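You operate a simulated robot arm through the tools that you are given. There is no shell and no other tool. Be economical: measure what you need, move in short steps, check, and stop when the job is done.

Carry out the task below with a simulated two-armed robot. There is one attempt and no reset: what you move stays moved.

JOB
Put the red cartridge on the red bay. Take the yellow clip and leave it on the top of the black bed. Take the stainless panel and put it on the bottom shelf of the white bench. Take the blue-edged card and put it on the back of the orange bench. Fetch the black corner from the top of the grey bench and set it on the top of the brown bench. Take the yellow fuse and put it on the long blank one. Open the stack table drawer, fetch the blue padlock and stand it in the inside of the stack table drawer, then shut the drawer. Do these in any order. Set down upright: yellow clip, blue-edged card, blue padlock.
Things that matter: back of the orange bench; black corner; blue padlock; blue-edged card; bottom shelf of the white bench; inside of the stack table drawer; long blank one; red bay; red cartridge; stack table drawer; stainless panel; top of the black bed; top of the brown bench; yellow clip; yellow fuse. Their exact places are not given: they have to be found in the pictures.

Only the result counts: the job must be done as asked and must still hold three seconds after the hand-in. Knocking over, shifting, dropping, spilling or breaking anything else fails it.

ROBOT AND FRAMES
Two 7-joint arms with two-finger grippers on one trunk, on a base that drives. Base frame: it is fixed to the floor where the robot stands at the start and does not move with it; the origin is under the middle of the robot, x ahead of it, y to its left, z up. Lengths are in m, angles in degrees, forces in N, time in s.
The left shoulder is at the start at [0.085, 0.216, 1.117], the right one opposite. With the tool pointing down near the work surface each hand reaches from about 0.1 to 0.6 m from the robot's upright axis, wherever it stands, measured 20 degrees to its own side. Places, roughly: back of the orange bench (149x22 cm) [-1.44, 3.66, 0.84]; black corner (6x6x6 cm) [-6, -9.6, 0.9]; blue padlock (5x3x9 cm) [-6.4, -9.6, 0.3]; blue-edged card [0.75, 3.75, 1]; bottom shelf of the white bench [0.7, -3.5, 0.3]; inside of the stack table drawer [-2.7, -9.8, 0.7]; long blank one [-5, -9.75, 0.25]; red bay (17x26 cm) [0.7, -2.22, 0.84]; red cartridge (3x3x7 cm) [0.5, -0.1, 0.9]; stack table drawer [-2.7, -9.7, 0.7]; stainless panel (22x11x5 cm) [-1.1, 1, 0.9]; top of the black bed [-1.2, 0.1, 0.9]; top of the brown bench [-4.8, -9.7, 0.9]; yellow clip (6x4x7 cm) [-0.9, 1.7, 0.9]; yellow fuse (3x3x8 cm) [-5.9, -9.7, 0.3]. Payload 3.18 kg a hand.
The tool frame of a hand sits at the grasp point between the pads (the TCP): z along the fingers, y along the line on which they close. The tips reach 0.03 m beyond it. Largest opening 0.144 m; the body of the gripper starts 0.103 m behind the TCP.
Orientation is that of the tool frame in the base frame, as [roll, pitch, yaw] about the fixed x, y, z axes, in that order (R = Rz(yaw) Ry(pitch) Rx(roll)). With the fingers straight down and closing along the base's y, the tool's x points along the base's -x, its y along +y and its z along -z.

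CONTROLS
- The arms move only by the tool move_arm. It takes "left_moves", "right_moves" or both (then of equal length, played together; a hand with none holds still); each is one flat list of numbers, 7 for each row, row after row: the gripper command, from -1 (fully open) to 1 (shut), values between in proportion, then the shift along the tool's x, y, z in m, then the turn, a rotation vector about the tool's x, y, z in degrees. In form: [claw, tx, ty, tz, ax, ay, az, claw, tx, ty, tz, ax, ay, az, ...]. A call has 1 to 10 rows; each row shifts and turns the commanded pose from where the row before left it, along the tool's axes as they then stand. A row lasts 0.2 s, in which the tool goes at most 0.05 m and 8.6 degrees; a call with a longer step from one row to the next is refused whole, and so is a gripper value outside its range. A pose out of reach is approached as far as the arm can. The call stops where the force on the tool passes 40 N (or 10 N more than at its start, if that is more) or the arm is blocked; 0.2 s more then pass. The fingers move at their own pace and stop on an object; they squeeze with about 37 N. The grip force told is the motor's: it shows also when the fingers shut on nothing. Time passes only in rows, and 0.2 s behind the last, so rows that do not move let the fingers close. It gives the time, the measured TCP pose, the force on the tool (base axes), the opening and the grip force at its end, in the units of the frame above (readings bear some noise), with the torque about the TCP (base axes, N m) and any sound that the robot's microphone picked up, and new pictures: "pictures" is both (left out), scene, wrist or none (wrist: the cameras of the hands that moved).
- Cameras (640 x 400 px; columns grow to the right, rows downward): "scene" is now at [0.1275, 0.0473, 1.2627]; the picture's right is [0.84, -0.54, 0.00], its down [-0.50, -0.79, -0.36] and it looks along [0.20, 0.31, -0.93] (base axes); focal length 214 px, centre (320, 200). "left" rides on the left gripper at [0.077, -0.016, -0.143] in its tool frame; the picture's right is [0.21, 0.98, 0.00], its down [-0.84, 0.18, -0.51] and it looks along [-0.50, 0.11, 0.86] (tool axes); focal length 218 px, centre (320, 200). "right" rides on the right gripper at [0.076, 0.016, -0.143] in its tool frame; the picture's right is [-0.21, 0.98, 0.00], its down [-0.84, -0.18, -0.51] and it looks along [-0.50, -0.11, 0.86] (tool axes); focal length 218 px, centre (320, 200).
- raise_lower(by): slides the trunk up (or, below 0, down) by that many m; the arms and the scene camera ride with it, the base frame stays. It gives what a move gives, with no picture.
- drive_base(legs): drives the robot by 1 to 6 legs, each [ahead, left, turn to the left] in m, m and degrees, along the robot's own axes; the way and the turn of a leg run together, so that a leg with both is an arc; at most 1.5 m and 180 degrees a leg. The arms and the cameras ride along, it lands a little off, and it stops where it bumps. It gives what a move gives, and a new picture of the scene camera.
- aim_head(pan, tilt): turns the head with the scene camera to pan (to the left, within 80 degrees either way) and tilt (down, from -29 to 69), counted from straight ahead of the robot. It gives what a move gives, and a new picture of the scene camera.
- point_at(camera, pixels): there is no depth. For up to 12 entries [column, row, z] of the newest picture of that camera ("zoom" is the newest enlarged one), the place [x, y] in the base frame at which the ray of that pixel passes the height z, good to about 0.003 m. It takes no simulated time.
- close_up(camera, box): a new picture of the part [left, top, right, bottom] of that camera's present view, enlarged. It takes no simulated time.
- sign_off(): hands the job in; it is judged then, once.

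Go step by step. Measure first, check grasps and placings, and put right what went wrong. The budget is 322 turns and 360 pictures, counting those below and the enlarged ones. Unless the task says otherwise, let go and move clear before handing in, and close with one line.

The tools are called after "Call:" by a JSON object that holds its "method" and its "body". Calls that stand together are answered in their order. move_arm: Moves the arms, as the interface text tells. Its arguments: {"type":"object","properties":{"left_moves":{"type":"array"},"right_moves":{"type":"array"},"pictures":{"type":"string","enum":["both","scene","wrist","none"]}},"required":[]} The other tools are called the same way: raise_lower (by) slides the trunk up or down; drive_base (legs) drives the base; aim_head (pan, tilt) turns the head that bears the scene camera; point_at (camera, pixels) gives the place at which the rays of pixels pass given heights; close_up (camera, box) takes an enlarged picture of a part of a camera's view; sign_off () hands the job in.

At the start:

```text
time_s: 0.0
left_position: [0.419, -0.0106, 1.1652]
left_ee_rot: [-179.9, -0.1, -179.9]
left_wrist_force: [1.2, -0.8, -0.4]
left_ft_torque: [0.02, -0.01, -0.02]
left_finger_gap: 0.144
left_finger_force: 0.0
right_position: [0.3809, -0.5966, 1.187]
right_ee_rot: [-179.1, -1.9, 177.7]
right_wrist_force: [-0.3, -0.6, -0.4]
right_ft_torque: [-0.03, -0.03, 0.02]
right_finger_gap: 0.1441
right_finger_force: 0.1
trunk travel left (down, up): [-0.2, 0.169]
robot x, y, heading: [0.0023, 0.0009, -0.1]
head pan, tilt: [57.4, 68.8]
```

scene: 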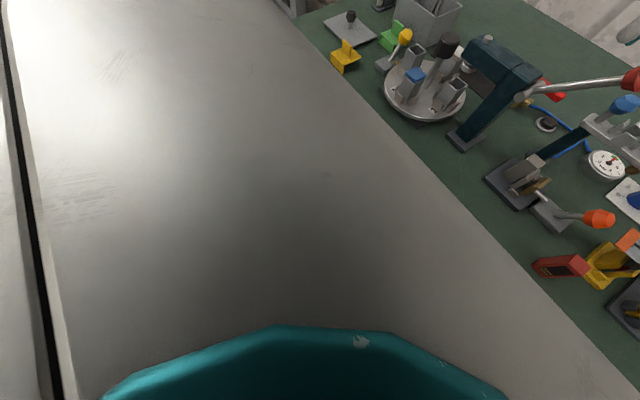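
right: 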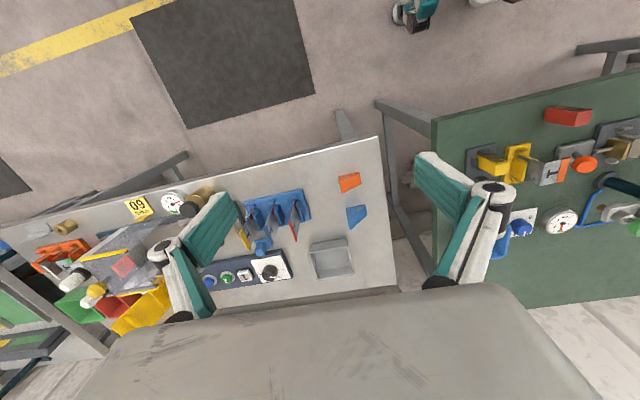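
left: 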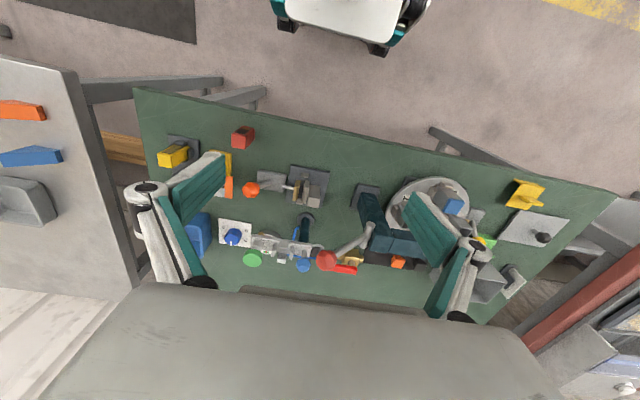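

The head looks steeply down at a grey body and a green bench ahead. I'll aim the head ahead to see the surroundings.

Call:
{"method": "aim_head", "body": {"pan": 0, "tilt": 35}}

Call:
{"method": "aim_head", "body": {"pan": 75, "tilt": 20}}

Call:
{"method": "aim_head", "body": {"pan": -75, "tilt": 20}}

```text
time_s: 1.3
left_position: [0.4191, -0.011, 1.1646]
left_ee_rot: [-179.9, -0.1, -179.9]
left_wrist_force: [-0.2, -0.2, 0.1]
left_ft_torque: [-0.01, 0.0, -0.02]
left_finger_gap: 0.1439
left_finger_force: 0.0
right_position: [0.3776, -0.5991, 1.1862]
right_ee_rot: [-179.1, -2.1, 177.2]
right_wrist_force: [0.2, 0.5, -0.1]
right_ft_torque: [0.0, 0.01, 0.0]
right_finger_gap: 0.1439
right_finger_force: 0.1
trunk travel left (down, up): [-0.2, 0.169]
robot x, y, heading: [-0.0024, 0.0019, -0.0]
head pan, tilt: [0.0, 35.0]
```

scene: 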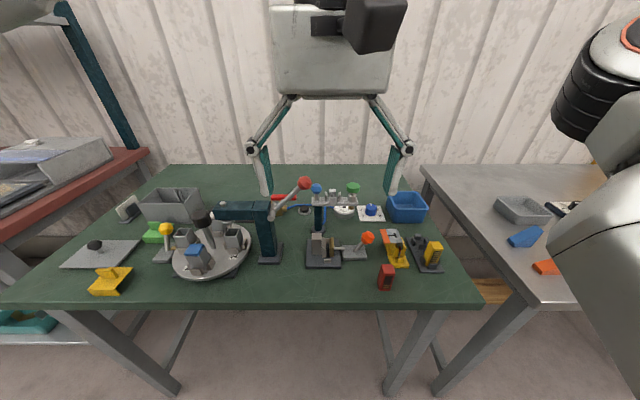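

```text
time_s: 2.7
left_position: [0.4178, -0.0106, 1.1647]
left_ee_rot: [-180.0, 0.0, -179.9]
left_wrist_force: [0.3, -0.6, -1.0]
left_ft_torque: [-0.01, -0.04, 0.01]
left_finger_gap: 0.1441
left_finger_force: 0.0
right_position: [0.3786, -0.5984, 1.1853]
right_ee_rot: [-179.1, -2.1, 177.1]
right_wrist_force: [-0.7, -0.1, -0.1]
right_ft_torque: [-0.01, -0.04, 0.01]
right_finger_gap: 0.1442
right_finger_force: 0.0
trunk travel left (down, up): [-0.2, 0.169]
robot x, y, heading: [-0.0023, 0.0013, 0.0]
head pan, tilt: [75.0, 20.0]
```

scene: 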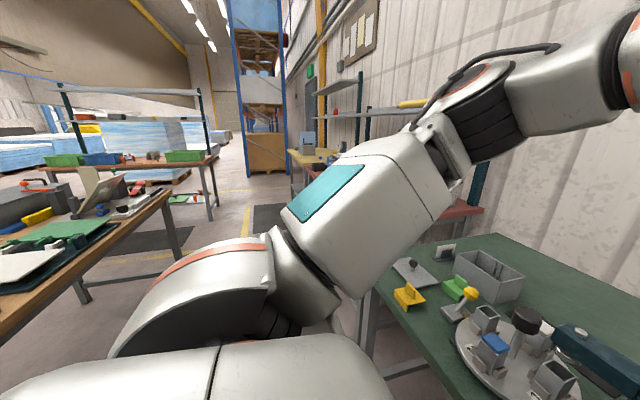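

```text
time_s: 5.1
left_position: [0.4185, -0.0119, 1.1663]
left_ee_rot: [-179.9, -0.1, -179.9]
left_wrist_force: [-0.3, -1.0, -0.3]
left_ft_torque: [-0.02, 0.01, 0.02]
left_finger_gap: 0.1441
left_finger_force: 0.1
right_position: [0.3773, -0.5987, 1.1867]
right_ee_rot: [-179.1, -2.2, 177.1]
right_wrist_force: [0.2, -0.5, -0.7]
right_ft_torque: [-0.02, -0.05, 0.03]
right_finger_gap: 0.1441
right_finger_force: 0.1
trunk travel left (down, up): [-0.2, 0.169]
robot x, y, heading: [0.0003, 0.0011, -0.1]
head pan, tilt: [-75.0, 20.0]
```

scene: 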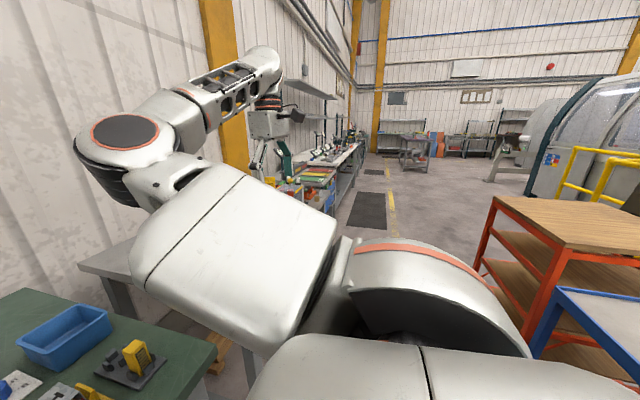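

The red cartridge seems to be the red block at (386,277) of the forward view. I'll look closer at it with the head ahead.

Call:
{"method": "aim_head", "body": {"pan": -10, "tilt": 45}}

Call:
{"method": "close_up", "body": {"camera": "scene", "box": [240, 140, 440, 265]}}

```text
time_s: 6.5
left_position: [0.4192, -0.0098, 1.1652]
left_ee_rot: [-179.9, -0.1, -179.9]
left_wrist_force: [0.5, -0.1, 0.0]
left_ft_torque: [-0.02, 0.0, 0.0]
left_finger_gap: 0.1441
left_finger_force: 0.1
right_position: [0.3776, -0.5992, 1.1847]
right_ee_rot: [-179.0, -2.1, 177.1]
right_wrist_force: [0.8, -0.1, 0.3]
right_ft_torque: [0.02, -0.04, -0.05]
right_finger_gap: 0.144
right_finger_force: 0.0
trunk travel left (down, up): [-0.2, 0.169]
robot x, y, heading: [0.0045, 0.001, -0.3]
head pan, tilt: [-10.0, 45.0]
```

scene: 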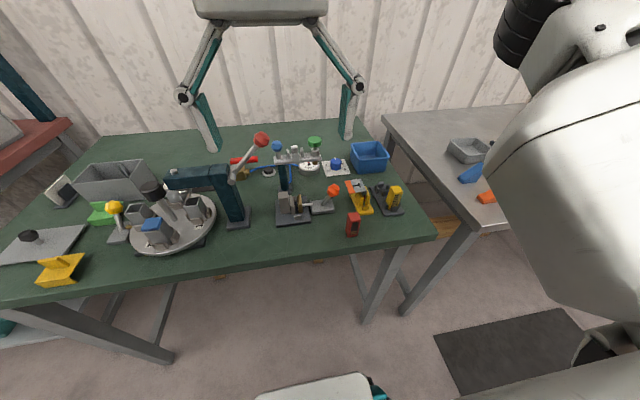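

```text
3.20 times, centred on (340, 202) of scene
```

zoom: 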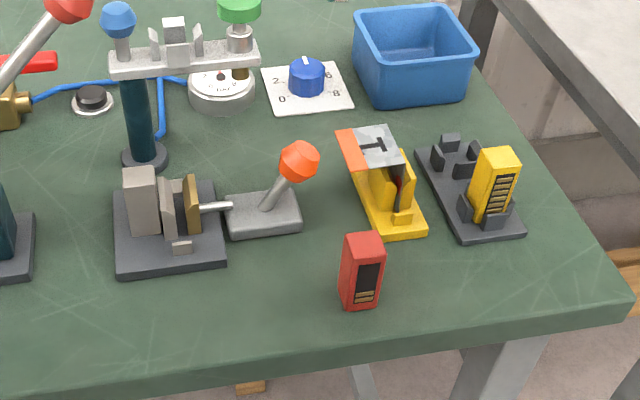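

The cartridge stands upright at zoom (360,272), with its bottom edge at about (360,308). I'll check its height by comparing top and bottom points.

Call:
{"method": "point_at", "body": {"camera": "zoom", "pixels": [[342, 304, 0.84], [377, 308, 0.84], [342, 304, 0.86], [377, 308, 0.86], [345, 236, 0.91], [384, 254, 0.91], [350, 258, 0.91], [344, 236, 0.92], [384, 250, 0.92], [382, 290, 0.84]]}}

Call:
{"method": "close_up", "body": {"camera": "left", "box": [130, 80, 400, 250]}}

```text
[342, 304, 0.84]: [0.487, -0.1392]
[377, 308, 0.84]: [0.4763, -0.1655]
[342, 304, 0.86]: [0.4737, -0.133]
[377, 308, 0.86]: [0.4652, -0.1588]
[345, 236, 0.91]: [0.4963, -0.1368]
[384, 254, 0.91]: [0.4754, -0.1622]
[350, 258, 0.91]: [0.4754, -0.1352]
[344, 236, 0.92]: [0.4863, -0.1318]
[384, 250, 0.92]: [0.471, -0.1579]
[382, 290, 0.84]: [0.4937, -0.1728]
```

```text
2.35 times, centred on (265, 165) of left
```

zoom: 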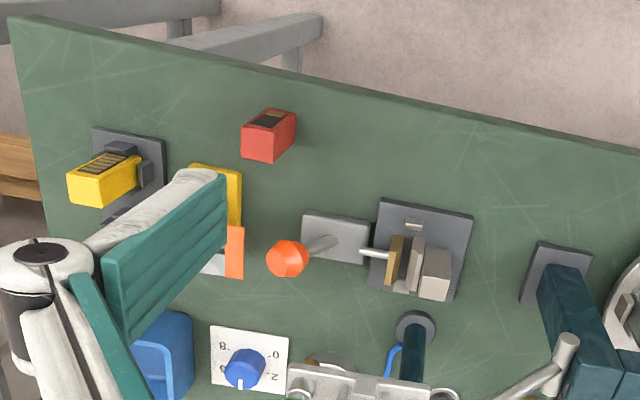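

The bench top is at z≈0.84 and the cartridge stands near (0.49,-0.15). I'll take a tighter enlargement to get its yaw.

Call:
{"method": "close_up", "body": {"camera": "scene", "box": [310, 180, 406, 240]}}

```text
6.67 times, centred on (358, 210) of scene
```

zoom: 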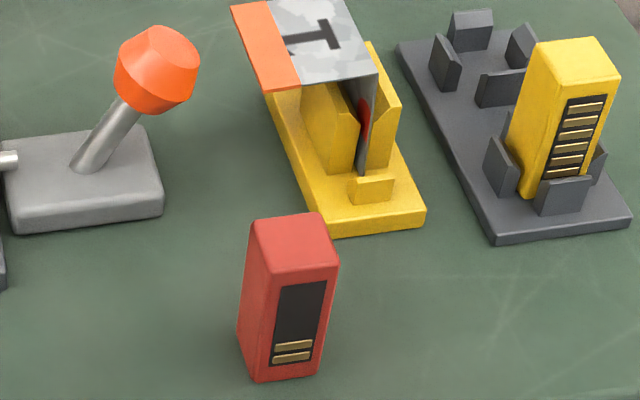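

Call:
{"method": "point_at", "body": {"camera": "zoom", "pixels": [[254, 379, 0.84], [318, 375, 0.84], [238, 341, 0.84], [267, 274, 0.91], [338, 264, 0.91], [248, 220, 0.91], [316, 213, 0.91], [162, 215, 0.85], [333, 237, 0.85], [425, 222, 0.85], [155, 85, 0.9]]}}

```text
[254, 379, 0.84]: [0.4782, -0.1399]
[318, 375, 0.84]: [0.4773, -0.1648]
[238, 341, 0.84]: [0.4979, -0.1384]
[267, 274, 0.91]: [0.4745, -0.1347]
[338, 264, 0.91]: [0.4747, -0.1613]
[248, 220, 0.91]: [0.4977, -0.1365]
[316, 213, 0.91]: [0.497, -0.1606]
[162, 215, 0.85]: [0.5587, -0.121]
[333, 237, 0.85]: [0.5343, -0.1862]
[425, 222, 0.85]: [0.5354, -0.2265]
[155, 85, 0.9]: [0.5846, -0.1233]
```

The cartridge is square to the bench, centred at (0.488,-0.151), with clear space around it. I'll move the left hand aside and bring the right hand above it.

Call:
{"method": "move_arm", "body": {"left_moves": [-1, 0, 0.05, 0, 0, 0, 0, -1, 0, 0.05, 0, 0, 0, 0, -1, 0, 0.05, 0, 0, 0, 0, -1, 0, 0.05, 0, 0, 0, 0, -1, 0, 0.05, 0, 0, 0, 0, -1, 0, 0.05, 0, 0, 0, 0, -1, 0, 0, 0, 0, 0, 0, -1, 0, 0, 0, 0, 0, 0, -1, 0, 0, 0, 0, 0, 0, -1, 0, 0, 0, 0, 0, 0], "right_moves": [-1, 0, 0, 0, -0.9, -2.1, -2.9, -0.5, -0.012, 0.048, 0, 0, 0, 0, -0.5, -0.012, 0.048, 0, 0, 0, 0, -0.5, -0.012, 0.048, 0, 0, 0, 0, -0.5, -0.012, 0.048, 0, 0, 0, 0, -0.5, -0.012, 0.048, 0, 0, 0, 0, -0.5, -0.012, 0.048, 0, 0, 0, 0, -0.5, -0.012, 0.048, 0, 0, 0, 0, -0.5, -0.012, 0.048, 0, 0, 0, 0, -0.5, -0.012, 0.048, 0, 0, 0, 0], "pictures": "scene"}}

```text
time_s: 7.2
left_position: [0.4191, 0.122, 1.1662]
left_ee_rot: [-179.9, -0.1, -179.9]
left_wrist_force: [0.5, -0.8, 0.1]
left_ft_torque: [-0.01, 0.02, 0.01]
left_finger_gap: 0.1441
left_finger_force: 0.0
right_position: [0.3423, -0.5811, 1.1641]
right_ee_rot: [176.1, -1.7, 168.1]
right_wrist_force: [-0.3, -0.5, -0.2]
right_ft_torque: [-0.01, 0.01, 0.01]
right_finger_gap: 0.1084
right_finger_force: 0.1
trunk travel left (down, up): [-0.2, 0.169]
robot x, y, heading: [0.0024, -0.0027, 0.2]
head pan, tilt: [-10.0, 45.0]
stopped in row 3 (right hand): the arm was blocked; the commanded pose is now the measured one
```

scene: 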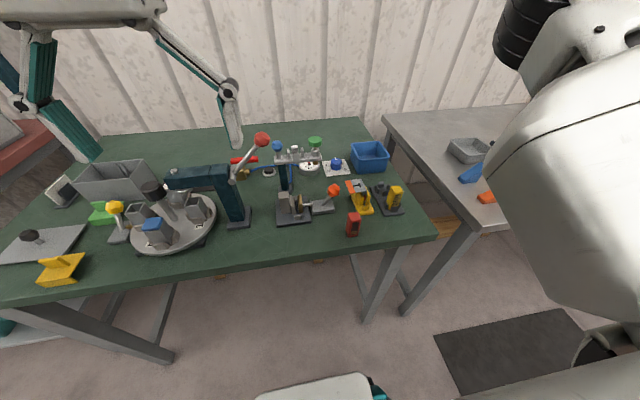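

The right arm stopped early (perhaps a poor elbow posture). I'll look toward it before retrying.

Call:
{"method": "aim_head", "body": {"pan": -55, "tilt": 40}}

```text
time_s: 8.3
left_position: [0.4199, 0.1212, 1.1658]
left_ee_rot: [-179.9, -0.1, -179.9]
left_wrist_force: [-0.6, -0.5, 0.3]
left_ft_torque: [-0.01, -0.02, 0.0]
left_finger_gap: 0.1441
left_finger_force: 0.1
right_position: [0.3421, -0.5829, 1.1639]
right_ee_rot: [176.1, -1.8, 168.1]
right_wrist_force: [0.0, -0.1, -0.4]
right_ft_torque: [-0.03, 0.02, 0.0]
right_finger_gap: 0.1077
right_finger_force: 0.0
trunk travel left (down, up): [-0.2, 0.169]
robot x, y, heading: [0.0008, 0.0021, 0.1]
head pan, tilt: [-55.0, 40.0]
```

scene: 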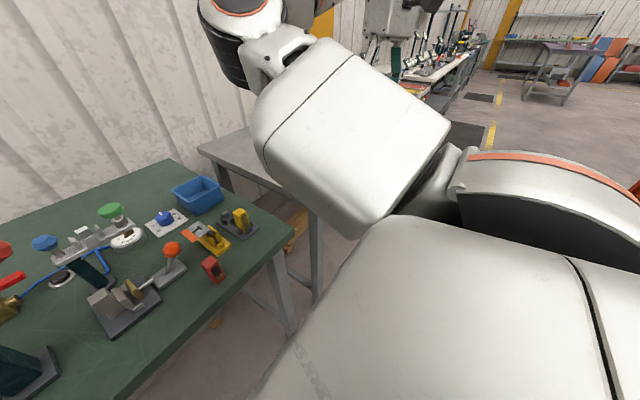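

The elbow is up and nothing obvious touches. I'll lower the right hand and restore its yaw slowly, then move across.

Call:
{"method": "move_arm", "body": {"right_moves": [-0.5, 0, 0, 0.03, 0, 0, 0, -0.5, 0, 0, 0.03, 0, 0, 0, -0.5, 0, 0, 0.03, 0, 0, 0, -0.5, -0.02, 0.01, 0.02, 1, 0, -3, -0.5, -0.02, 0.01, 0, 1, 0, -3, -0.5, -0.02, 0.01, 0, 1, 0, -3, -0.5, -0.02, 0.01, 0, 1, -1.7, -3], "pictures": "none"}}

```text
time_s: 9.9
left_position: [0.4203, 0.1223, 1.1659]
left_ee_rot: [-179.9, -0.1, 180.0]
left_wrist_force: [0.3, 0.3, -0.2]
left_ft_torque: [-0.01, -0.01, 0.01]
left_finger_gap: 0.1438
left_finger_force: 0.1
right_position: [0.4279, -0.5425, 1.0549]
right_ee_rot: [179.9, 0.6, -179.2]
right_wrist_force: [0.3, 0.0, 0.1]
right_ft_torque: [-0.02, 0.0, 0.01]
right_finger_gap: 0.1082
right_finger_force: 0.0
trunk travel left (down, up): [-0.2, 0.169]
robot x, y, heading: [0.0016, -0.0006, -0.1]
head pan, tilt: [-55.0, 40.0]
```

That worked. I'll go across to above the cartridge.

Call:
{"method": "move_arm", "body": {"right_moves": [-0.5, -0.006, 0.0391, 0, 0, 0.6, 0.8, -0.5, -0.006, 0.0391, 0, 0, 0, 0, -0.5, -0.006, 0.0391, 0, 0, 0, 0, -0.5, -0.006, 0.0391, 0, 0, 0, 0, -0.5, -0.006, 0.0391, 0, 0, 0, 0, -0.5, -0.006, 0.0391, 0, 0, 0, 0, -0.5, -0.006, 0.0391, 0, 0, 0, 0, -0.5, -0.006, 0.0391, 0, 0, 0, 0, -0.5, -0.006, 0.0391, 0, 0, 0, 0, -0.5, -0.006, 0.0391, 0, 0, 0, 0], "pictures": "wrist"}}

```text
time_s: 10.6
left_position: [0.4213, 0.1221, 1.1661]
left_ee_rot: [-179.9, -0.1, -179.8]
left_wrist_force: [0.3, -0.1, 0.1]
left_ft_torque: [-0.02, 0.04, -0.02]
left_finger_gap: 0.1439
left_finger_force: 0.2
right_position: [0.4038, -0.5189, 1.0519]
right_ee_rot: [178.8, 0.0, 170.5]
right_wrist_force: [-0.9, 1.0, 0.0]
right_ft_torque: [0.01, 0.06, 0.01]
right_finger_gap: 0.108
right_finger_force: 0.0
right hand out of reach, approached as far as the arm can: row 3
trunk travel left (down, up): [-0.2, 0.169]
robot x, y, heading: [0.0026, 0.0022, -0.1]
head pan, tilt: [-55.0, 40.0]
stopped in row 3 (right hand): the arm was blocked; the commanded pose is now the measured one
```

right: 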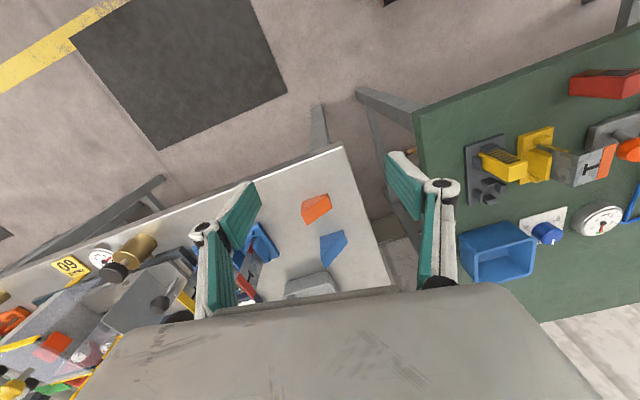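

The right arm hits a joint limit moving inward, while the left already works in the middle. I'll use the left hand for the cartridge.

Call:
{"method": "move_arm", "body": {"left_moves": [-0.3, -0.0084, -0.0341, 0.0145, 0, 0, 0, -0.3, -0.0084, -0.0341, 0.0145, 0, 0, 0, -0.3, -0.0084, -0.0341, 0.0145, 0, 0, 0, -0.3, -0.0084, -0.0341, 0.0145, 0, 0, 0, -0.3, -0.0084, -0.0341, 0.0145, 0, 0, 0, -0.3, -0.0084, -0.0341, 0.0145, 0, 0, 0, -0.3, -0.0084, -0.0341, 0.0145, 0, 0, 0, -0.3, -0.0084, -0.0341, 0.0145, 0, 0, 0], "pictures": "wrist"}}

```text
time_s: 12.2
left_position: [0.4796, -0.1157, 1.0628]
left_ee_rot: [179.6, -0.5, 180.0]
left_wrist_force: [-2.2, 13.4, 1.2]
left_ft_torque: [-1.54, -0.14, -0.45]
left_finger_gap: 0.0934
left_finger_force: 0.0
right_position: [0.4028, -0.5214, 1.0519]
right_ee_rot: [178.5, -0.1, 170.1]
right_wrist_force: [0.3, -0.2, 0.2]
right_ft_torque: [-0.03, 0.0, 0.01]
right_finger_gap: 0.1081
right_finger_force: 0.0
trunk travel left (down, up): [-0.2, 0.169]
robot x, y, heading: [-0.0017, -0.0012, -0.1]
head pan, tilt: [-55.0, 40.0]
stopped in row 8 (left hand): the force on the tool passed its limit at 104 N (the readings are from after the stop); the commanded pose is now the measured one
```

left: 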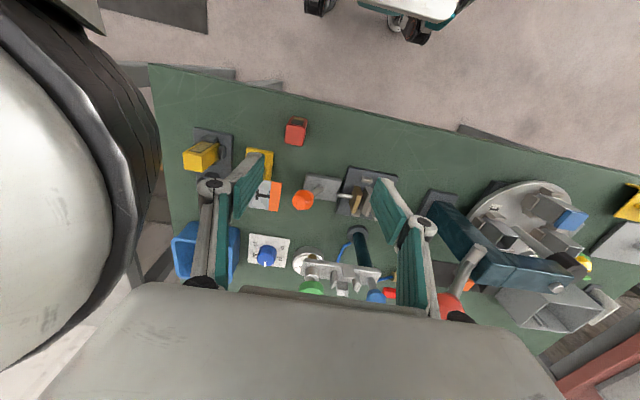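

The left gripper touched the right forearm (white shape at left). I'll back off a little, then drive the base to the right so that the left hand comes over the cartridge.

Call:
{"method": "move_arm", "body": {"left_moves": [-0.3, 0, 0.03, 0, 0, 0, 0, -0.3, 0, 0.03, 0, 0, 0, 0, -0.3, 0, 0.03, 0, 0, 0.3, 0.5, 0], "pictures": "none"}}

Call:
{"method": "drive_base", "body": {"legs": [[0, -0.13, 0]]}}

Call:
{"method": "aim_head", "body": {"pan": 0, "tilt": 50}}

```text
refused: moves must hold 7 numbers for each row
```

```text
time_s: 14.1
left_position: [0.4788, -0.2484, 1.0651]
left_ee_rot: [179.7, -0.6, 179.9]
left_wrist_force: [3.2, 38.3, -0.9]
left_ft_torque: [-4.18, 0.29, -1.01]
left_finger_gap: 0.0939
left_finger_force: 0.0
right_position: [0.4009, -0.6543, 1.0519]
right_ee_rot: [178.5, -0.1, 170.2]
right_wrist_force: [0.4, -0.4, 0.4]
right_ft_torque: [-0.01, 0.0, 0.0]
right_finger_gap: 0.1078
right_finger_force: 0.0
trunk travel left (down, up): [-0.2, 0.169]
robot x, y, heading: [0.0026, -0.1292, -0.2]
head pan, tilt: [-55.0, 40.0]
```

scene: 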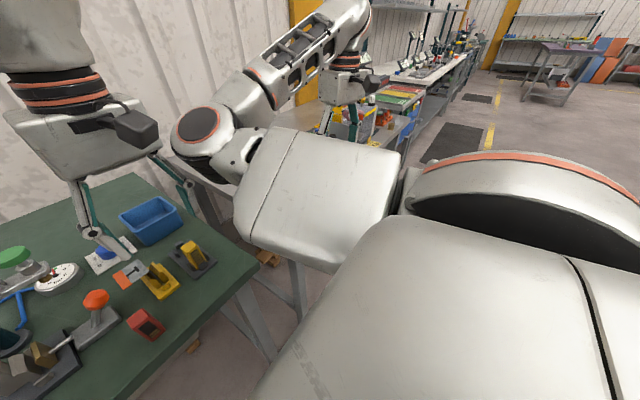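

```text
time_s: 15.3
left_position: [0.4797, -0.249, 1.0651]
left_ee_rot: [179.8, -0.6, -180.0]
left_wrist_force: [-0.9, 10.6, 0.3]
left_ft_torque: [-1.14, 0.02, -0.29]
left_finger_gap: 0.0936
left_finger_force: 0.1
right_position: [0.4014, -0.6539, 1.0521]
right_ee_rot: [178.5, -0.1, 170.0]
right_wrist_force: [0.2, -0.6, -0.3]
right_ft_torque: [0.03, -0.01, -0.03]
right_finger_gap: 0.1079
right_finger_force: 0.0
trunk travel left (down, up): [-0.2, 0.169]
robot x, y, heading: [0.0015, -0.1312, -0.2]
head pan, tilt: [0.0, 50.0]
```

scene: 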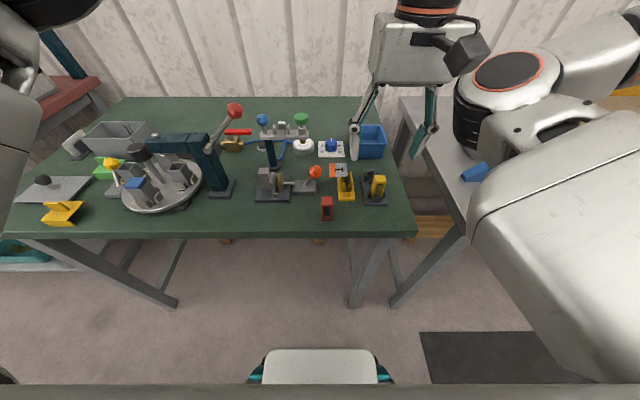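

The base is now 0.13 m to the right and the left gripper at y -0.249. I'll shift the left hand 0.098 m to the left, over the cartridge, and look.

Call:
{"method": "move_arm", "body": {"left_moves": [-0.3, -0.003, 0.033, 0, 0, -0.6, 0, -0.3, -0.003, 0.033, 0, 0, 0, 0, -0.3, -0.002, 0.032, 0, 0, 0, 0, -0.3, 0, 0, 0.04, 0, 0, 0, -0.3, 0, 0, 0.04, 0, 0, 0], "pictures": "both"}}

```text
time_s: 16.5
left_position: [0.4868, -0.1476, 0.9861]
left_ee_rot: [179.7, 0.0, 180.0]
left_wrist_force: [0.1, -0.1, -0.6]
left_ft_torque: [-0.05, 0.02, 0.03]
left_finger_gap: 0.0935
left_finger_force: 0.1
right_position: [0.4008, -0.6536, 1.052]
right_ee_rot: [178.5, -0.2, 170.3]
right_wrist_force: [0.8, 0.3, 0.2]
right_ft_torque: [-0.01, -0.01, 0.01]
right_finger_gap: 0.108
right_finger_force: 0.1
trunk travel left (down, up): [-0.2, 0.169]
robot x, y, heading: [0.001, -0.1317, -0.1]
head pan, tilt: [0.0, 50.0]
```

scene: 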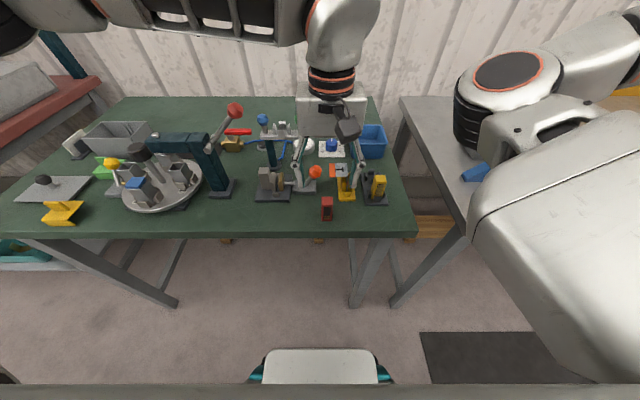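
left: 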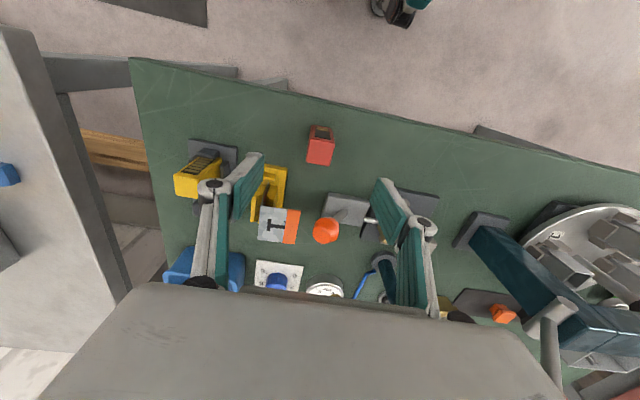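

The cartridge (320,147) is right under the TCP. I'll descend 0.1 m and close.

Call:
{"method": "move_arm", "body": {"left_moves": [-0.3, 0, -0.003, 0.03, 0.3, 0, 0, -0.3, 0, 0, 0.035, 0, 0, 0, -0.3, 0, 0, 0.035, 0, 0, 0, 1, 0, 0, 0, 0, 0, 0, 1, 0, 0, 0, 0, 0, 0, 1, 0, 0, 0, 0, 0, 0], "pictures": "wrist"}}

```text
time_s: 17.9
left_position: [0.4886, -0.153, 0.8844]
left_ee_rot: [-179.9, 0.1, 180.0]
left_wrist_force: [-1.1, 0.2, 0.2]
left_ft_torque: [-0.01, -0.04, 0.0]
left_finger_gap: 0.0252
left_finger_force: 36.9
right_position: [0.4005, -0.6542, 1.0517]
right_ee_rot: [178.5, -0.1, 170.2]
right_wrist_force: [0.2, -0.9, -0.6]
right_ft_torque: [0.02, -0.02, 0.0]
right_finger_gap: 0.1078
right_finger_force: 0.0
trunk travel left (down, up): [-0.2, 0.169]
robot x, y, heading: [0.0029, -0.1313, 0.1]
head pan, tilt: [0.0, 50.0]
```

left: 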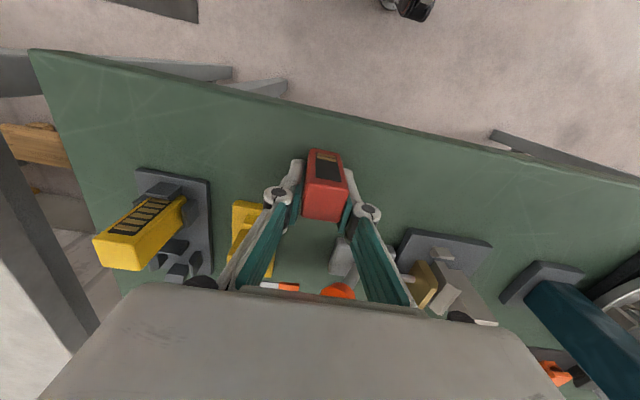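

Gripped (gap 0.025). I'll lift it and back off from the bench.

Call:
{"method": "move_arm", "body": {"left_moves": [1, 0, 0, -0.035, 0, 0, 0, 1, 0, 0, -0.035, 0, 0, 0, 1, 0, 0, -0.035, 0, 0, 0, 1, 0, 0, -0.035, 0, 0, 0, 1, 0, 0, -0.035, 0, 0, 0, 1, 0, 0, -0.035, 0, 0, 0, 1, 0, 0, -0.035, 0, 0, 0, 1, 0, 0, -0.035, 0, 0, 0], "pictures": "wrist"}}

Call:
{"method": "drive_base", "body": {"legs": [[-0.35, 0, 0]]}}

Call:
{"method": "aim_head", "body": {"pan": -70, "tilt": 30}}

```text
time_s: 19.7
left_position: [0.486, -0.1523, 1.1654]
left_ee_rot: [-179.9, 0.1, 179.9]
left_wrist_force: [-1.0, -0.2, -1.6]
left_ft_torque: [0.0, -0.01, -0.01]
left_finger_gap: 0.0251
left_finger_force: 36.5
right_position: [0.3993, -0.6535, 1.0511]
right_ee_rot: [178.4, -0.1, 170.1]
right_wrist_force: [-0.2, 0.3, 0.0]
right_ft_torque: [0.02, -0.02, 0.03]
right_finger_gap: 0.1078
right_finger_force: 0.0
trunk travel left (down, up): [-0.2, 0.169]
robot x, y, heading: [0.0016, -0.1266, -0.5]
head pan, tilt: [0.0, 50.0]
```

left: 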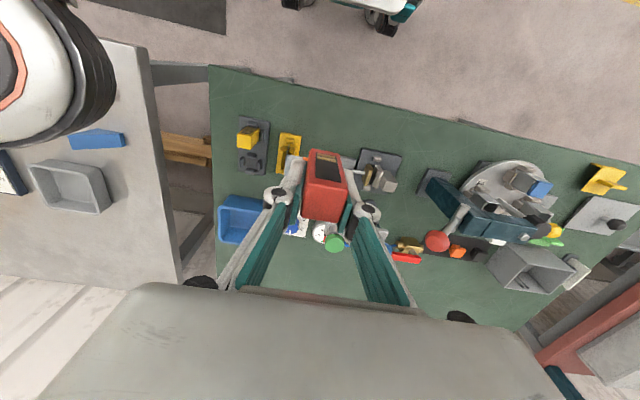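

```text
time_s: 21.8
left_position: [0.1871, -0.1518, 1.164]
left_ee_rot: [180.0, 0.1, 179.7]
left_wrist_force: [0.3, -0.3, -0.2]
left_ft_torque: [-0.01, 0.02, -0.02]
left_finger_gap: 0.0247
left_finger_force: 36.9
right_position: [0.1001, -0.6525, 1.0516]
right_ee_rot: [178.5, -0.1, 170.0]
right_wrist_force: [-0.7, 0.3, 0.0]
right_ft_torque: [-0.02, 0.05, 0.03]
right_finger_gap: 0.1081
right_finger_force: 0.1
trunk travel left (down, up): [-0.2, 0.169]
robot x, y, heading: [-0.2991, -0.1306, -0.1]
head pan, tilt: [0.0, 50.0]
stopped in leg 1: the robot was blocked; the commanded pose is now the measured one
```

scene: 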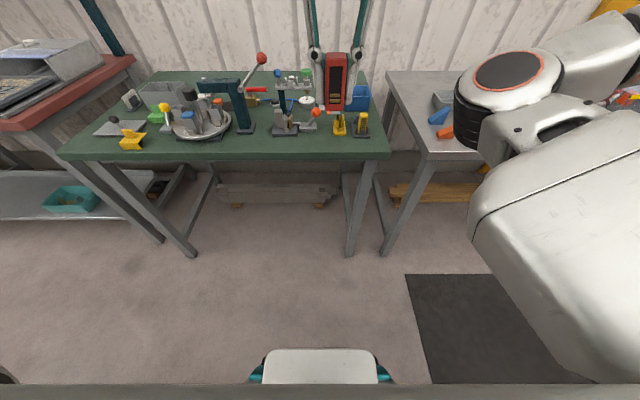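

```text
time_s: 23.2
left_position: [0.1866, -0.1516, 1.1648]
left_ee_rot: [-180.0, 0.1, 179.7]
left_wrist_force: [0.5, 0.6, -1.2]
left_ft_torque: [0.03, 0.02, -0.02]
left_finger_gap: 0.0249
left_finger_force: 36.5
right_position: [0.1006, -0.6536, 1.0513]
right_ee_rot: [178.5, -0.1, 169.8]
right_wrist_force: [0.2, 0.3, 0.5]
right_ft_torque: [0.0, 0.01, -0.04]
right_finger_gap: 0.108
right_finger_force: 0.0
trunk travel left (down, up): [-0.2, 0.169]
robot x, y, heading: [-0.3008, -0.1287, -0.4]
head pan, tilt: [-70.0, 30.0]
```

scene: 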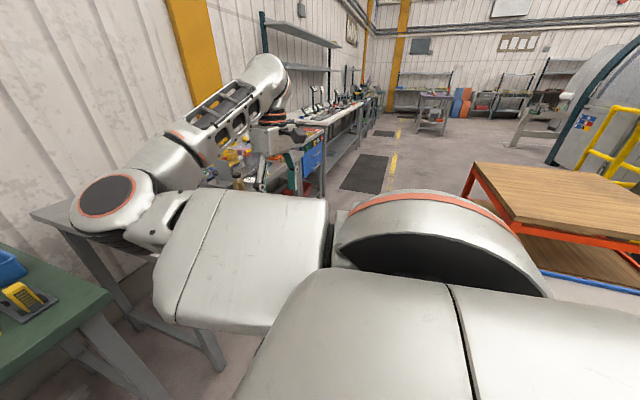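

Backing stopped at x=-0.30 (something behind). Before strafing right I'll check where the orange cart and benches stand.

Call:
{"method": "point_at", "body": {"camera": "scene", "pixels": [[473, 163, 0.85], [515, 218, 0.85], [473, 163, 0.75], [327, 130, 0.84], [360, 105, 0.84], [30, 212, 0.82], [340, 188, 0.0], [375, 188, 0.0], [375, 150, 0.0], [465, 190, 0.6]]}}

Call:
{"method": "aim_head", "body": {"pan": -78, "tilt": 0}}

```text
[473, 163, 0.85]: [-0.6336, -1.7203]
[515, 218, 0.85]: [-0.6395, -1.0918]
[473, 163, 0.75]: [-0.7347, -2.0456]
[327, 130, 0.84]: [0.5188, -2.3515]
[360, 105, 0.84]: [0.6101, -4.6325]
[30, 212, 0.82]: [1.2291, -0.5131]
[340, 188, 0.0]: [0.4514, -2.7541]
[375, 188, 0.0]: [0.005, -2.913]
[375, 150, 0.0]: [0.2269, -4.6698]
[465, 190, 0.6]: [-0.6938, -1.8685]
```

```text
time_s: 24.1
left_position: [0.1869, -0.1525, 1.1659]
left_ee_rot: [-180.0, 0.1, 179.7]
left_wrist_force: [-0.1, -0.4, -0.1]
left_ft_torque: [0.03, -0.02, 0.0]
left_finger_gap: 0.0252
left_finger_force: 36.8
right_position: [0.0998, -0.6522, 1.0519]
right_ee_rot: [178.4, 0.0, 169.9]
right_wrist_force: [-0.5, -0.7, 0.7]
right_ft_torque: [-0.02, 0.01, 0.0]
right_finger_gap: 0.1079
right_finger_force: 0.1
trunk travel left (down, up): [-0.2, 0.169]
robot x, y, heading: [-0.2967, -0.1277, -0.1]
head pan, tilt: [-78.0, 0.0]
```

scene: 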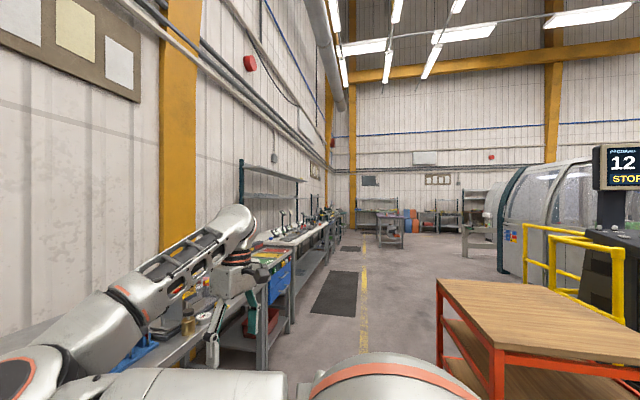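

Corridor is x −0.6 to 0.45. I'll go forward a bit to the middle and strafe right to about y=-2.25.

Call:
{"method": "drive_base", "body": {"legs": [[0.17, 0, 0], [0, -1.1, 0], [0, -1.02, 0]]}}

Call:
{"method": "aim_head", "body": {"pan": 0, "tilt": 40}}

```text
time_s: 44.3
left_position: [0.4411, -2.2744, 1.1648]
left_ee_rot: [180.0, 0.1, -176.6]
left_wrist_force: [0.0, 0.0, -0.2]
left_ft_torque: [0.0, 0.01, -0.01]
left_finger_gap: 0.0252
left_finger_force: 37.3
right_position: [0.386, -2.7796, 1.0525]
right_ee_rot: [178.4, -0.1, 173.5]
right_wrist_force: [0.0, -0.1, -0.1]
right_ft_torque: [-0.02, 0.0, 0.01]
right_finger_gap: 0.1083
right_finger_force: 0.0
trunk travel left (down, up): [-0.2, 0.169]
robot x, y, heading: [-0.0461, -2.2837, 3.2]
head pan, tilt: [-78.0, 0.0]
```

scene: 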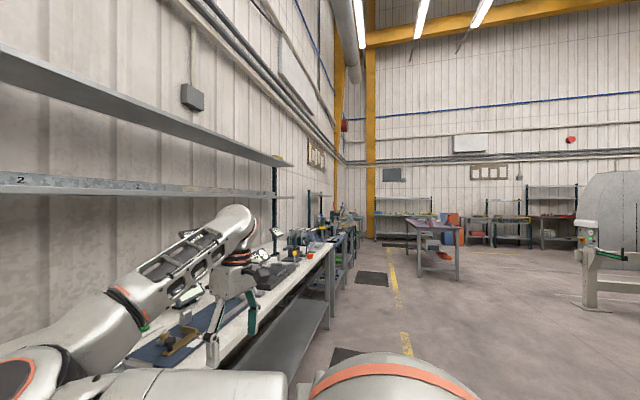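

```text
time_s: 45.8
left_position: [0.4402, -2.2753, 1.1666]
left_ee_rot: [-179.9, 0.1, -176.6]
left_wrist_force: [0.5, 1.0, -0.8]
left_ft_torque: [-0.02, 0.01, 0.03]
left_finger_gap: 0.0249
left_finger_force: 37.4
right_position: [0.385, -2.7797, 1.0528]
right_ee_rot: [178.4, -0.1, 173.5]
right_wrist_force: [0.2, 0.2, -0.1]
right_ft_torque: [0.02, -0.04, 0.01]
right_finger_gap: 0.1077
right_finger_force: 0.0
trunk travel left (down, up): [-0.2, 0.169]
robot x, y, heading: [-0.0476, -2.2851, 3.3]
head pan, tilt: [0.0, 40.0]
```

scene: 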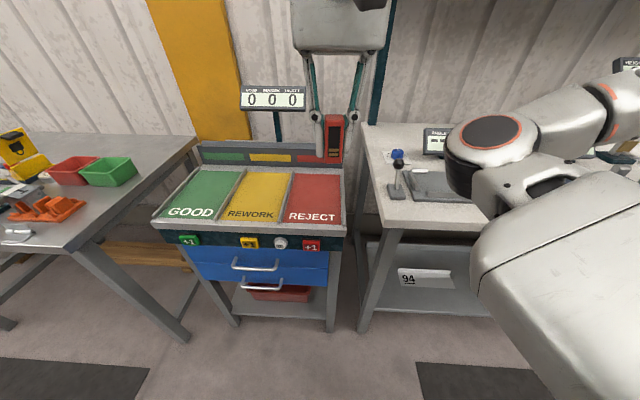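

The red bay is the REJECT area at about (318,198). I'll measure its corners.

Call:
{"method": "point_at", "body": {"camera": "scene", "pixels": [[294, 174, 0.84], [340, 175, 0.84], [287, 220, 0.84], [339, 222, 0.84], [343, 236, 0.84], [315, 198, 0.84], [303, 247, 0.75], [360, 215, 0.84]]}}

Call:
{"method": "close_up", "body": {"camera": "scene", "box": [140, 80, 460, 280]}}

```text
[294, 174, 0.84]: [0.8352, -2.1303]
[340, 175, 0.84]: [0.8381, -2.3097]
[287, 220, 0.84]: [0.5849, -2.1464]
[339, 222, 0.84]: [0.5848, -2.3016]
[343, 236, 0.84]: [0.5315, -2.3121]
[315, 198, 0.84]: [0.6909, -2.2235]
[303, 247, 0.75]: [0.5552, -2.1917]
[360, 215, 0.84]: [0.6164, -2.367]
```

```text
2.00 times, centred on (300, 180) of scene
```

zoom: 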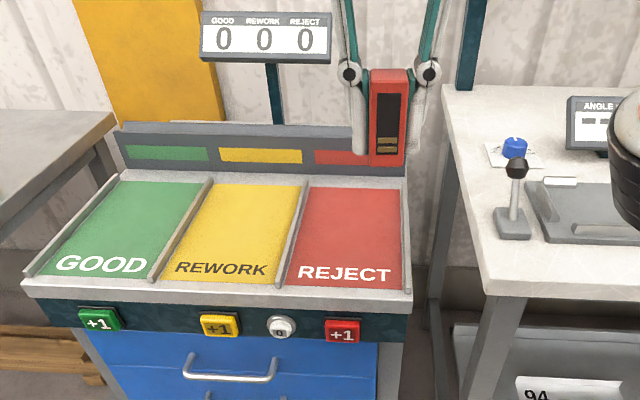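

Bay centre is (0.69,-2.22). I'll raise the right hand clear of the white bench's things, then drive ahead 0.2 m with the heading corrected.

Call:
{"method": "move_arm", "body": {"right_moves": [-0.5, 0, 0, -0.03, 0, 0, 0, -0.5, 0, 0, -0.03, 0, 0, 0, -0.5, 0, 0, -0.03, 0, 0, 0], "pictures": "none"}}

Call:
{"method": "drive_base", "body": {"legs": [[0, 0, -3.3], [0.2, 0, 0]]}}

```text
time_s: 46.8
left_position: [0.44, -2.2743, 1.1658]
left_ee_rot: [-180.0, 0.2, -176.8]
left_wrist_force: [0.0, 0.5, 0.5]
left_ft_torque: [0.02, 0.0, -0.01]
left_finger_gap: 0.0249
left_finger_force: 37.5
right_position: [0.379, -2.793, 1.1209]
right_ee_rot: [-177.8, -5.7, 170.9]
right_wrist_force: [0.1, -0.4, 0.6]
right_ft_torque: [0.01, 0.0, 0.0]
right_finger_gap: 0.108
right_finger_force: 0.0
trunk travel left (down, up): [-0.2, 0.169]
robot x, y, heading: [-0.0432, -2.2822, 3.3]
head pan, tilt: [0.0, 40.0]
stopped in row 3 (right hand): the arm was blocked; the commanded pose is now the measured one
```

```text
time_s: 48.8
left_position: [0.6443, -2.2986, 1.1652]
left_ee_rot: [-180.0, 0.0, -179.7]
left_wrist_force: [0.2, 0.1, -0.5]
left_ft_torque: [0.0, 0.03, 0.05]
left_finger_gap: 0.0251
left_finger_force: 37.1
right_position: [0.5564, -2.8126, 1.1216]
right_ee_rot: [-177.9, -5.7, 168.1]
right_wrist_force: [0.2, 0.2, -0.6]
right_ft_torque: [0.01, 0.05, -0.02]
right_finger_gap: 0.1081
right_finger_force: 0.0
trunk travel left (down, up): [-0.2, 0.169]
robot x, y, heading: [0.1598, -2.2819, 0.3]
head pan, tilt: [0.0, 40.0]
```

scene: 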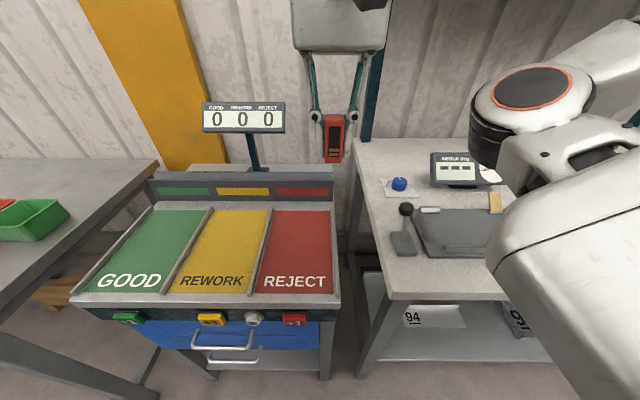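

Left hand at (0.644,-2.299). I'll shift over the bay and lower to just above it.

Call:
{"method": "move_arm", "body": {"left_moves": [1, -0.012, 0.0257, 0, 0, 0, 0, 1, -0.012, 0.0257, 0, 0, 0, 0, 1, -0.012, 0.0257, 0, 0, 0, 0, 1, 0, 0, 0.05, 0, 0, 0, 1, 0, 0, 0.05, 0, 0, 0, 1, 0, 0, 0.05, 0, 0, 0, 1, 0, 0, 0.05, 0, 0, 0, 1, 0, 0, 0.05, 0, 0, 0, 1, 0, 0, 0.013, 0, 0, 0], "pictures": "both"}}

```text
time_s: 50.8
left_position: [0.6771, -2.2227, 0.9043]
left_ee_rot: [-180.0, 0.2, -179.6]
left_wrist_force: [0.3, -0.8, -0.4]
left_ft_torque: [0.0, -0.02, 0.0]
left_finger_gap: 0.0248
left_finger_force: 37.5
right_position: [0.5569, -2.8139, 1.1201]
right_ee_rot: [-177.9, -5.6, 168.0]
right_wrist_force: [-1.2, 0.5, 1.0]
right_ft_torque: [0.0, 0.0, 0.0]
right_finger_gap: 0.1079
right_finger_force: 0.0
trunk travel left (down, up): [-0.2, 0.169]
robot x, y, heading: [0.1542, -2.282, 0.4]
head pan, tilt: [0.0, 40.0]
```

scene: 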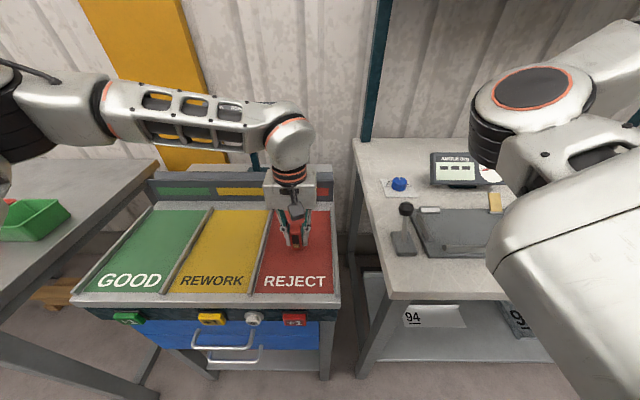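
left: 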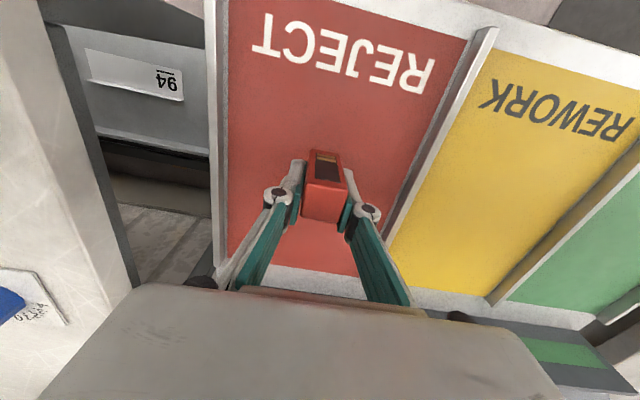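

Well inside the bay. Lower slowly until contact.

Call:
{"method": "move_arm", "body": {"left_moves": [1, 0, 0, 0.005, 0, 0, 0, 1, 0, 0, 0.004, 0, 0, 0, 1, 0, 0, 0.003, 0, 0, 0, 1, 0, 0, 0.003, 0, 0, 0], "pictures": "none"}}

```text
time_s: 51.8
left_position: [0.6802, -2.2205, 0.8876]
left_ee_rot: [-179.9, 0.2, -179.8]
left_wrist_force: [-0.1, 0.0, -0.2]
left_ft_torque: [0.0, 0.01, 0.03]
left_finger_gap: 0.0252
left_finger_force: 37.2
right_position: [0.5554, -2.8129, 1.1203]
right_ee_rot: [-177.9, -5.8, 168.0]
right_wrist_force: [0.1, 0.6, -0.3]
right_ft_torque: [-0.01, 0.02, -0.01]
right_finger_gap: 0.1078
right_finger_force: 0.0
trunk travel left (down, up): [-0.2, 0.169]
robot x, y, heading: [0.1563, -2.2812, 0.5]
head pan, tilt: [0.0, 40.0]
```

Call:
{"method": "move_arm", "body": {"left_moves": [1, 0, 0, 0.002, 0, 0, 0, 1, 0, 0, 0.002, 0, 0, 0, 1, 0, 0, 0.002, 0, 0, 0, 1, 0, 0, 0.002, 0, 0, 0], "pictures": "wrist"}}

```text
time_s: 52.8
left_position: [0.6771, -2.2198, 0.8844]
left_ee_rot: [-179.9, 0.5, -179.5]
left_wrist_force: [-1.0, 6.3, 28.8]
left_ft_torque: [0.28, 0.46, -0.08]
left_finger_gap: 0.0249
left_finger_force: 37.1
right_position: [0.5544, -2.8124, 1.1232]
right_ee_rot: [-177.9, -5.5, 168.0]
right_wrist_force: [0.6, 0.3, -0.3]
right_ft_torque: [0.02, -0.05, -0.02]
right_finger_gap: 0.1082
right_finger_force: 0.2
trunk travel left (down, up): [-0.2, 0.169]
robot x, y, heading: [0.1543, -2.2821, 0.5]
head pan, tilt: [0.0, 40.0]
```

left: 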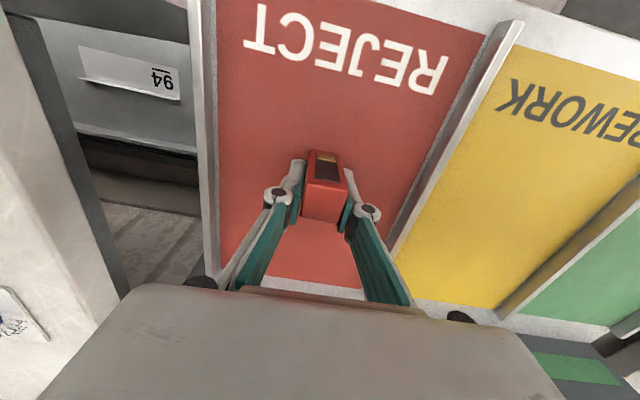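

Contact (29 N). I'll ease up 2 mm, open, and lift away.

Call:
{"method": "move_arm", "body": {"left_moves": [1, 0, 0, -0.003, 0, 0, 0, 0.1, 0, 0, 0, 0, 0, 0, 0.1, 0, 0, 0, 0, 0, 0, 0.1, 0, 0, -0.02, 0, 0, 0, 0.1, 0, 0, -0.04, 0, 0, 0, 0.1, 0, 0, -0.05, 0, 0, 0, 0.1, 0, 0, -0.05, 0, 0, 0, 0.1, 0, 0, -0.05, 0, 0, 0], "pictures": "both"}}

```text
time_s: 54.6
left_position: [0.678, -2.2194, 1.0908]
left_ee_rot: [180.0, 0.3, -179.6]
left_wrist_force: [-1.3, -0.6, 0.1]
left_ft_torque: [-0.03, -0.02, 0.01]
left_finger_gap: 0.0649
left_finger_force: 0.1
right_position: [0.5558, -2.8134, 1.1221]
right_ee_rot: [-177.9, -5.5, 168.0]
right_wrist_force: [0.2, -0.2, -0.4]
right_ft_torque: [0.01, 0.01, 0.0]
right_finger_gap: 0.108
right_finger_force: 0.1
trunk travel left (down, up): [-0.2, 0.169]
robot x, y, heading: [0.1558, -2.281, 0.2]
head pan, tilt: [0.0, 40.0]
```

scene: 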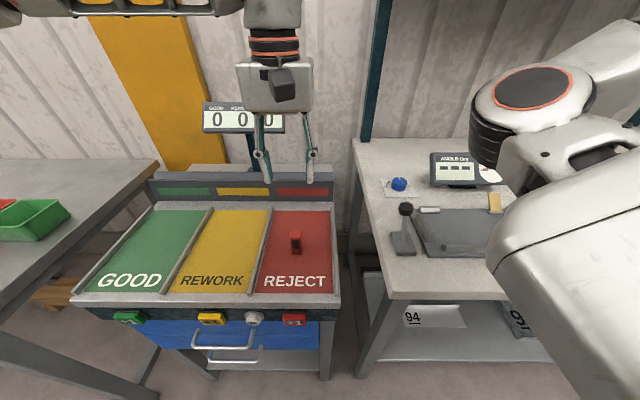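
left: 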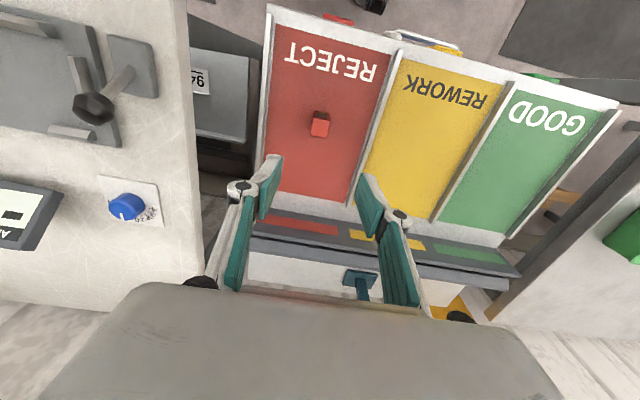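

The cartridge stands in the red bay. Next the clip and panel side: raise the trunk, back out, turn left to face +y and drive down the corridor.

Call:
{"method": "raise_lower", "body": {"by": 0.16}}

Call:
{"method": "drive_base", "body": {"legs": [[-0.24, 0, 0], [0, 0, 90], [1.4, 0, 0]]}}

```text
time_s: 56.5
left_position: [0.6796, -2.2217, 1.2516]
left_ee_rot: [180.0, 0.0, -179.6]
left_wrist_force: [1.2, 0.2, -0.1]
left_ft_torque: [-0.03, 0.01, -0.01]
left_finger_gap: 0.0647
left_finger_force: 0.1
right_position: [0.5571, -2.8142, 1.2807]
right_ee_rot: [-177.8, -5.7, 168.1]
right_wrist_force: [0.2, -0.1, -1.1]
right_ft_torque: [0.0, 0.01, 0.04]
right_finger_gap: 0.1079
right_finger_force: 0.0
trunk travel left (down, up): [-0.36, 0.009]
robot x, y, heading: [0.1538, -2.2842, 0.4]
head pan, tilt: [0.0, 40.0]
```

```text
time_s: 68.6
left_position: [-0.1497, -0.3698, 1.2522]
left_ee_rot: [179.9, 0.1, -89.3]
left_wrist_force: [-0.3, 0.3, 0.2]
left_ft_torque: [0.04, 0.01, 0.02]
left_finger_gap: 0.0651
left_finger_force: 0.0
right_position: [0.4433, -0.4903, 1.2811]
right_ee_rot: [-177.8, -5.6, -101.6]
right_wrist_force: [-0.6, 0.0, 0.0]
right_ft_torque: [-0.03, 0.0, 0.0]
right_finger_gap: 0.108
right_finger_force: 0.0
trunk travel left (down, up): [-0.36, 0.009]
robot x, y, heading: [-0.0882, -0.8927, 90.8]
head pan, tilt: [0.0, 40.0]
```

scene: 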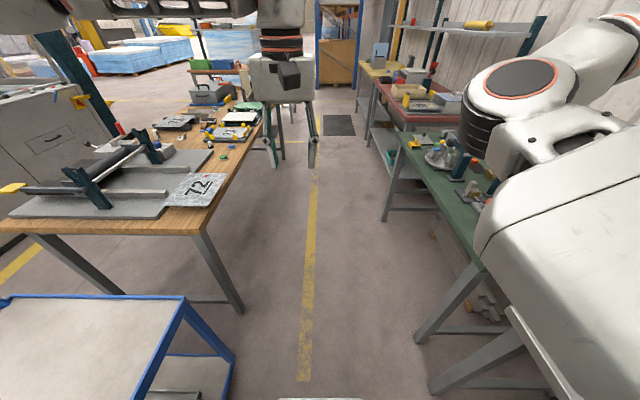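

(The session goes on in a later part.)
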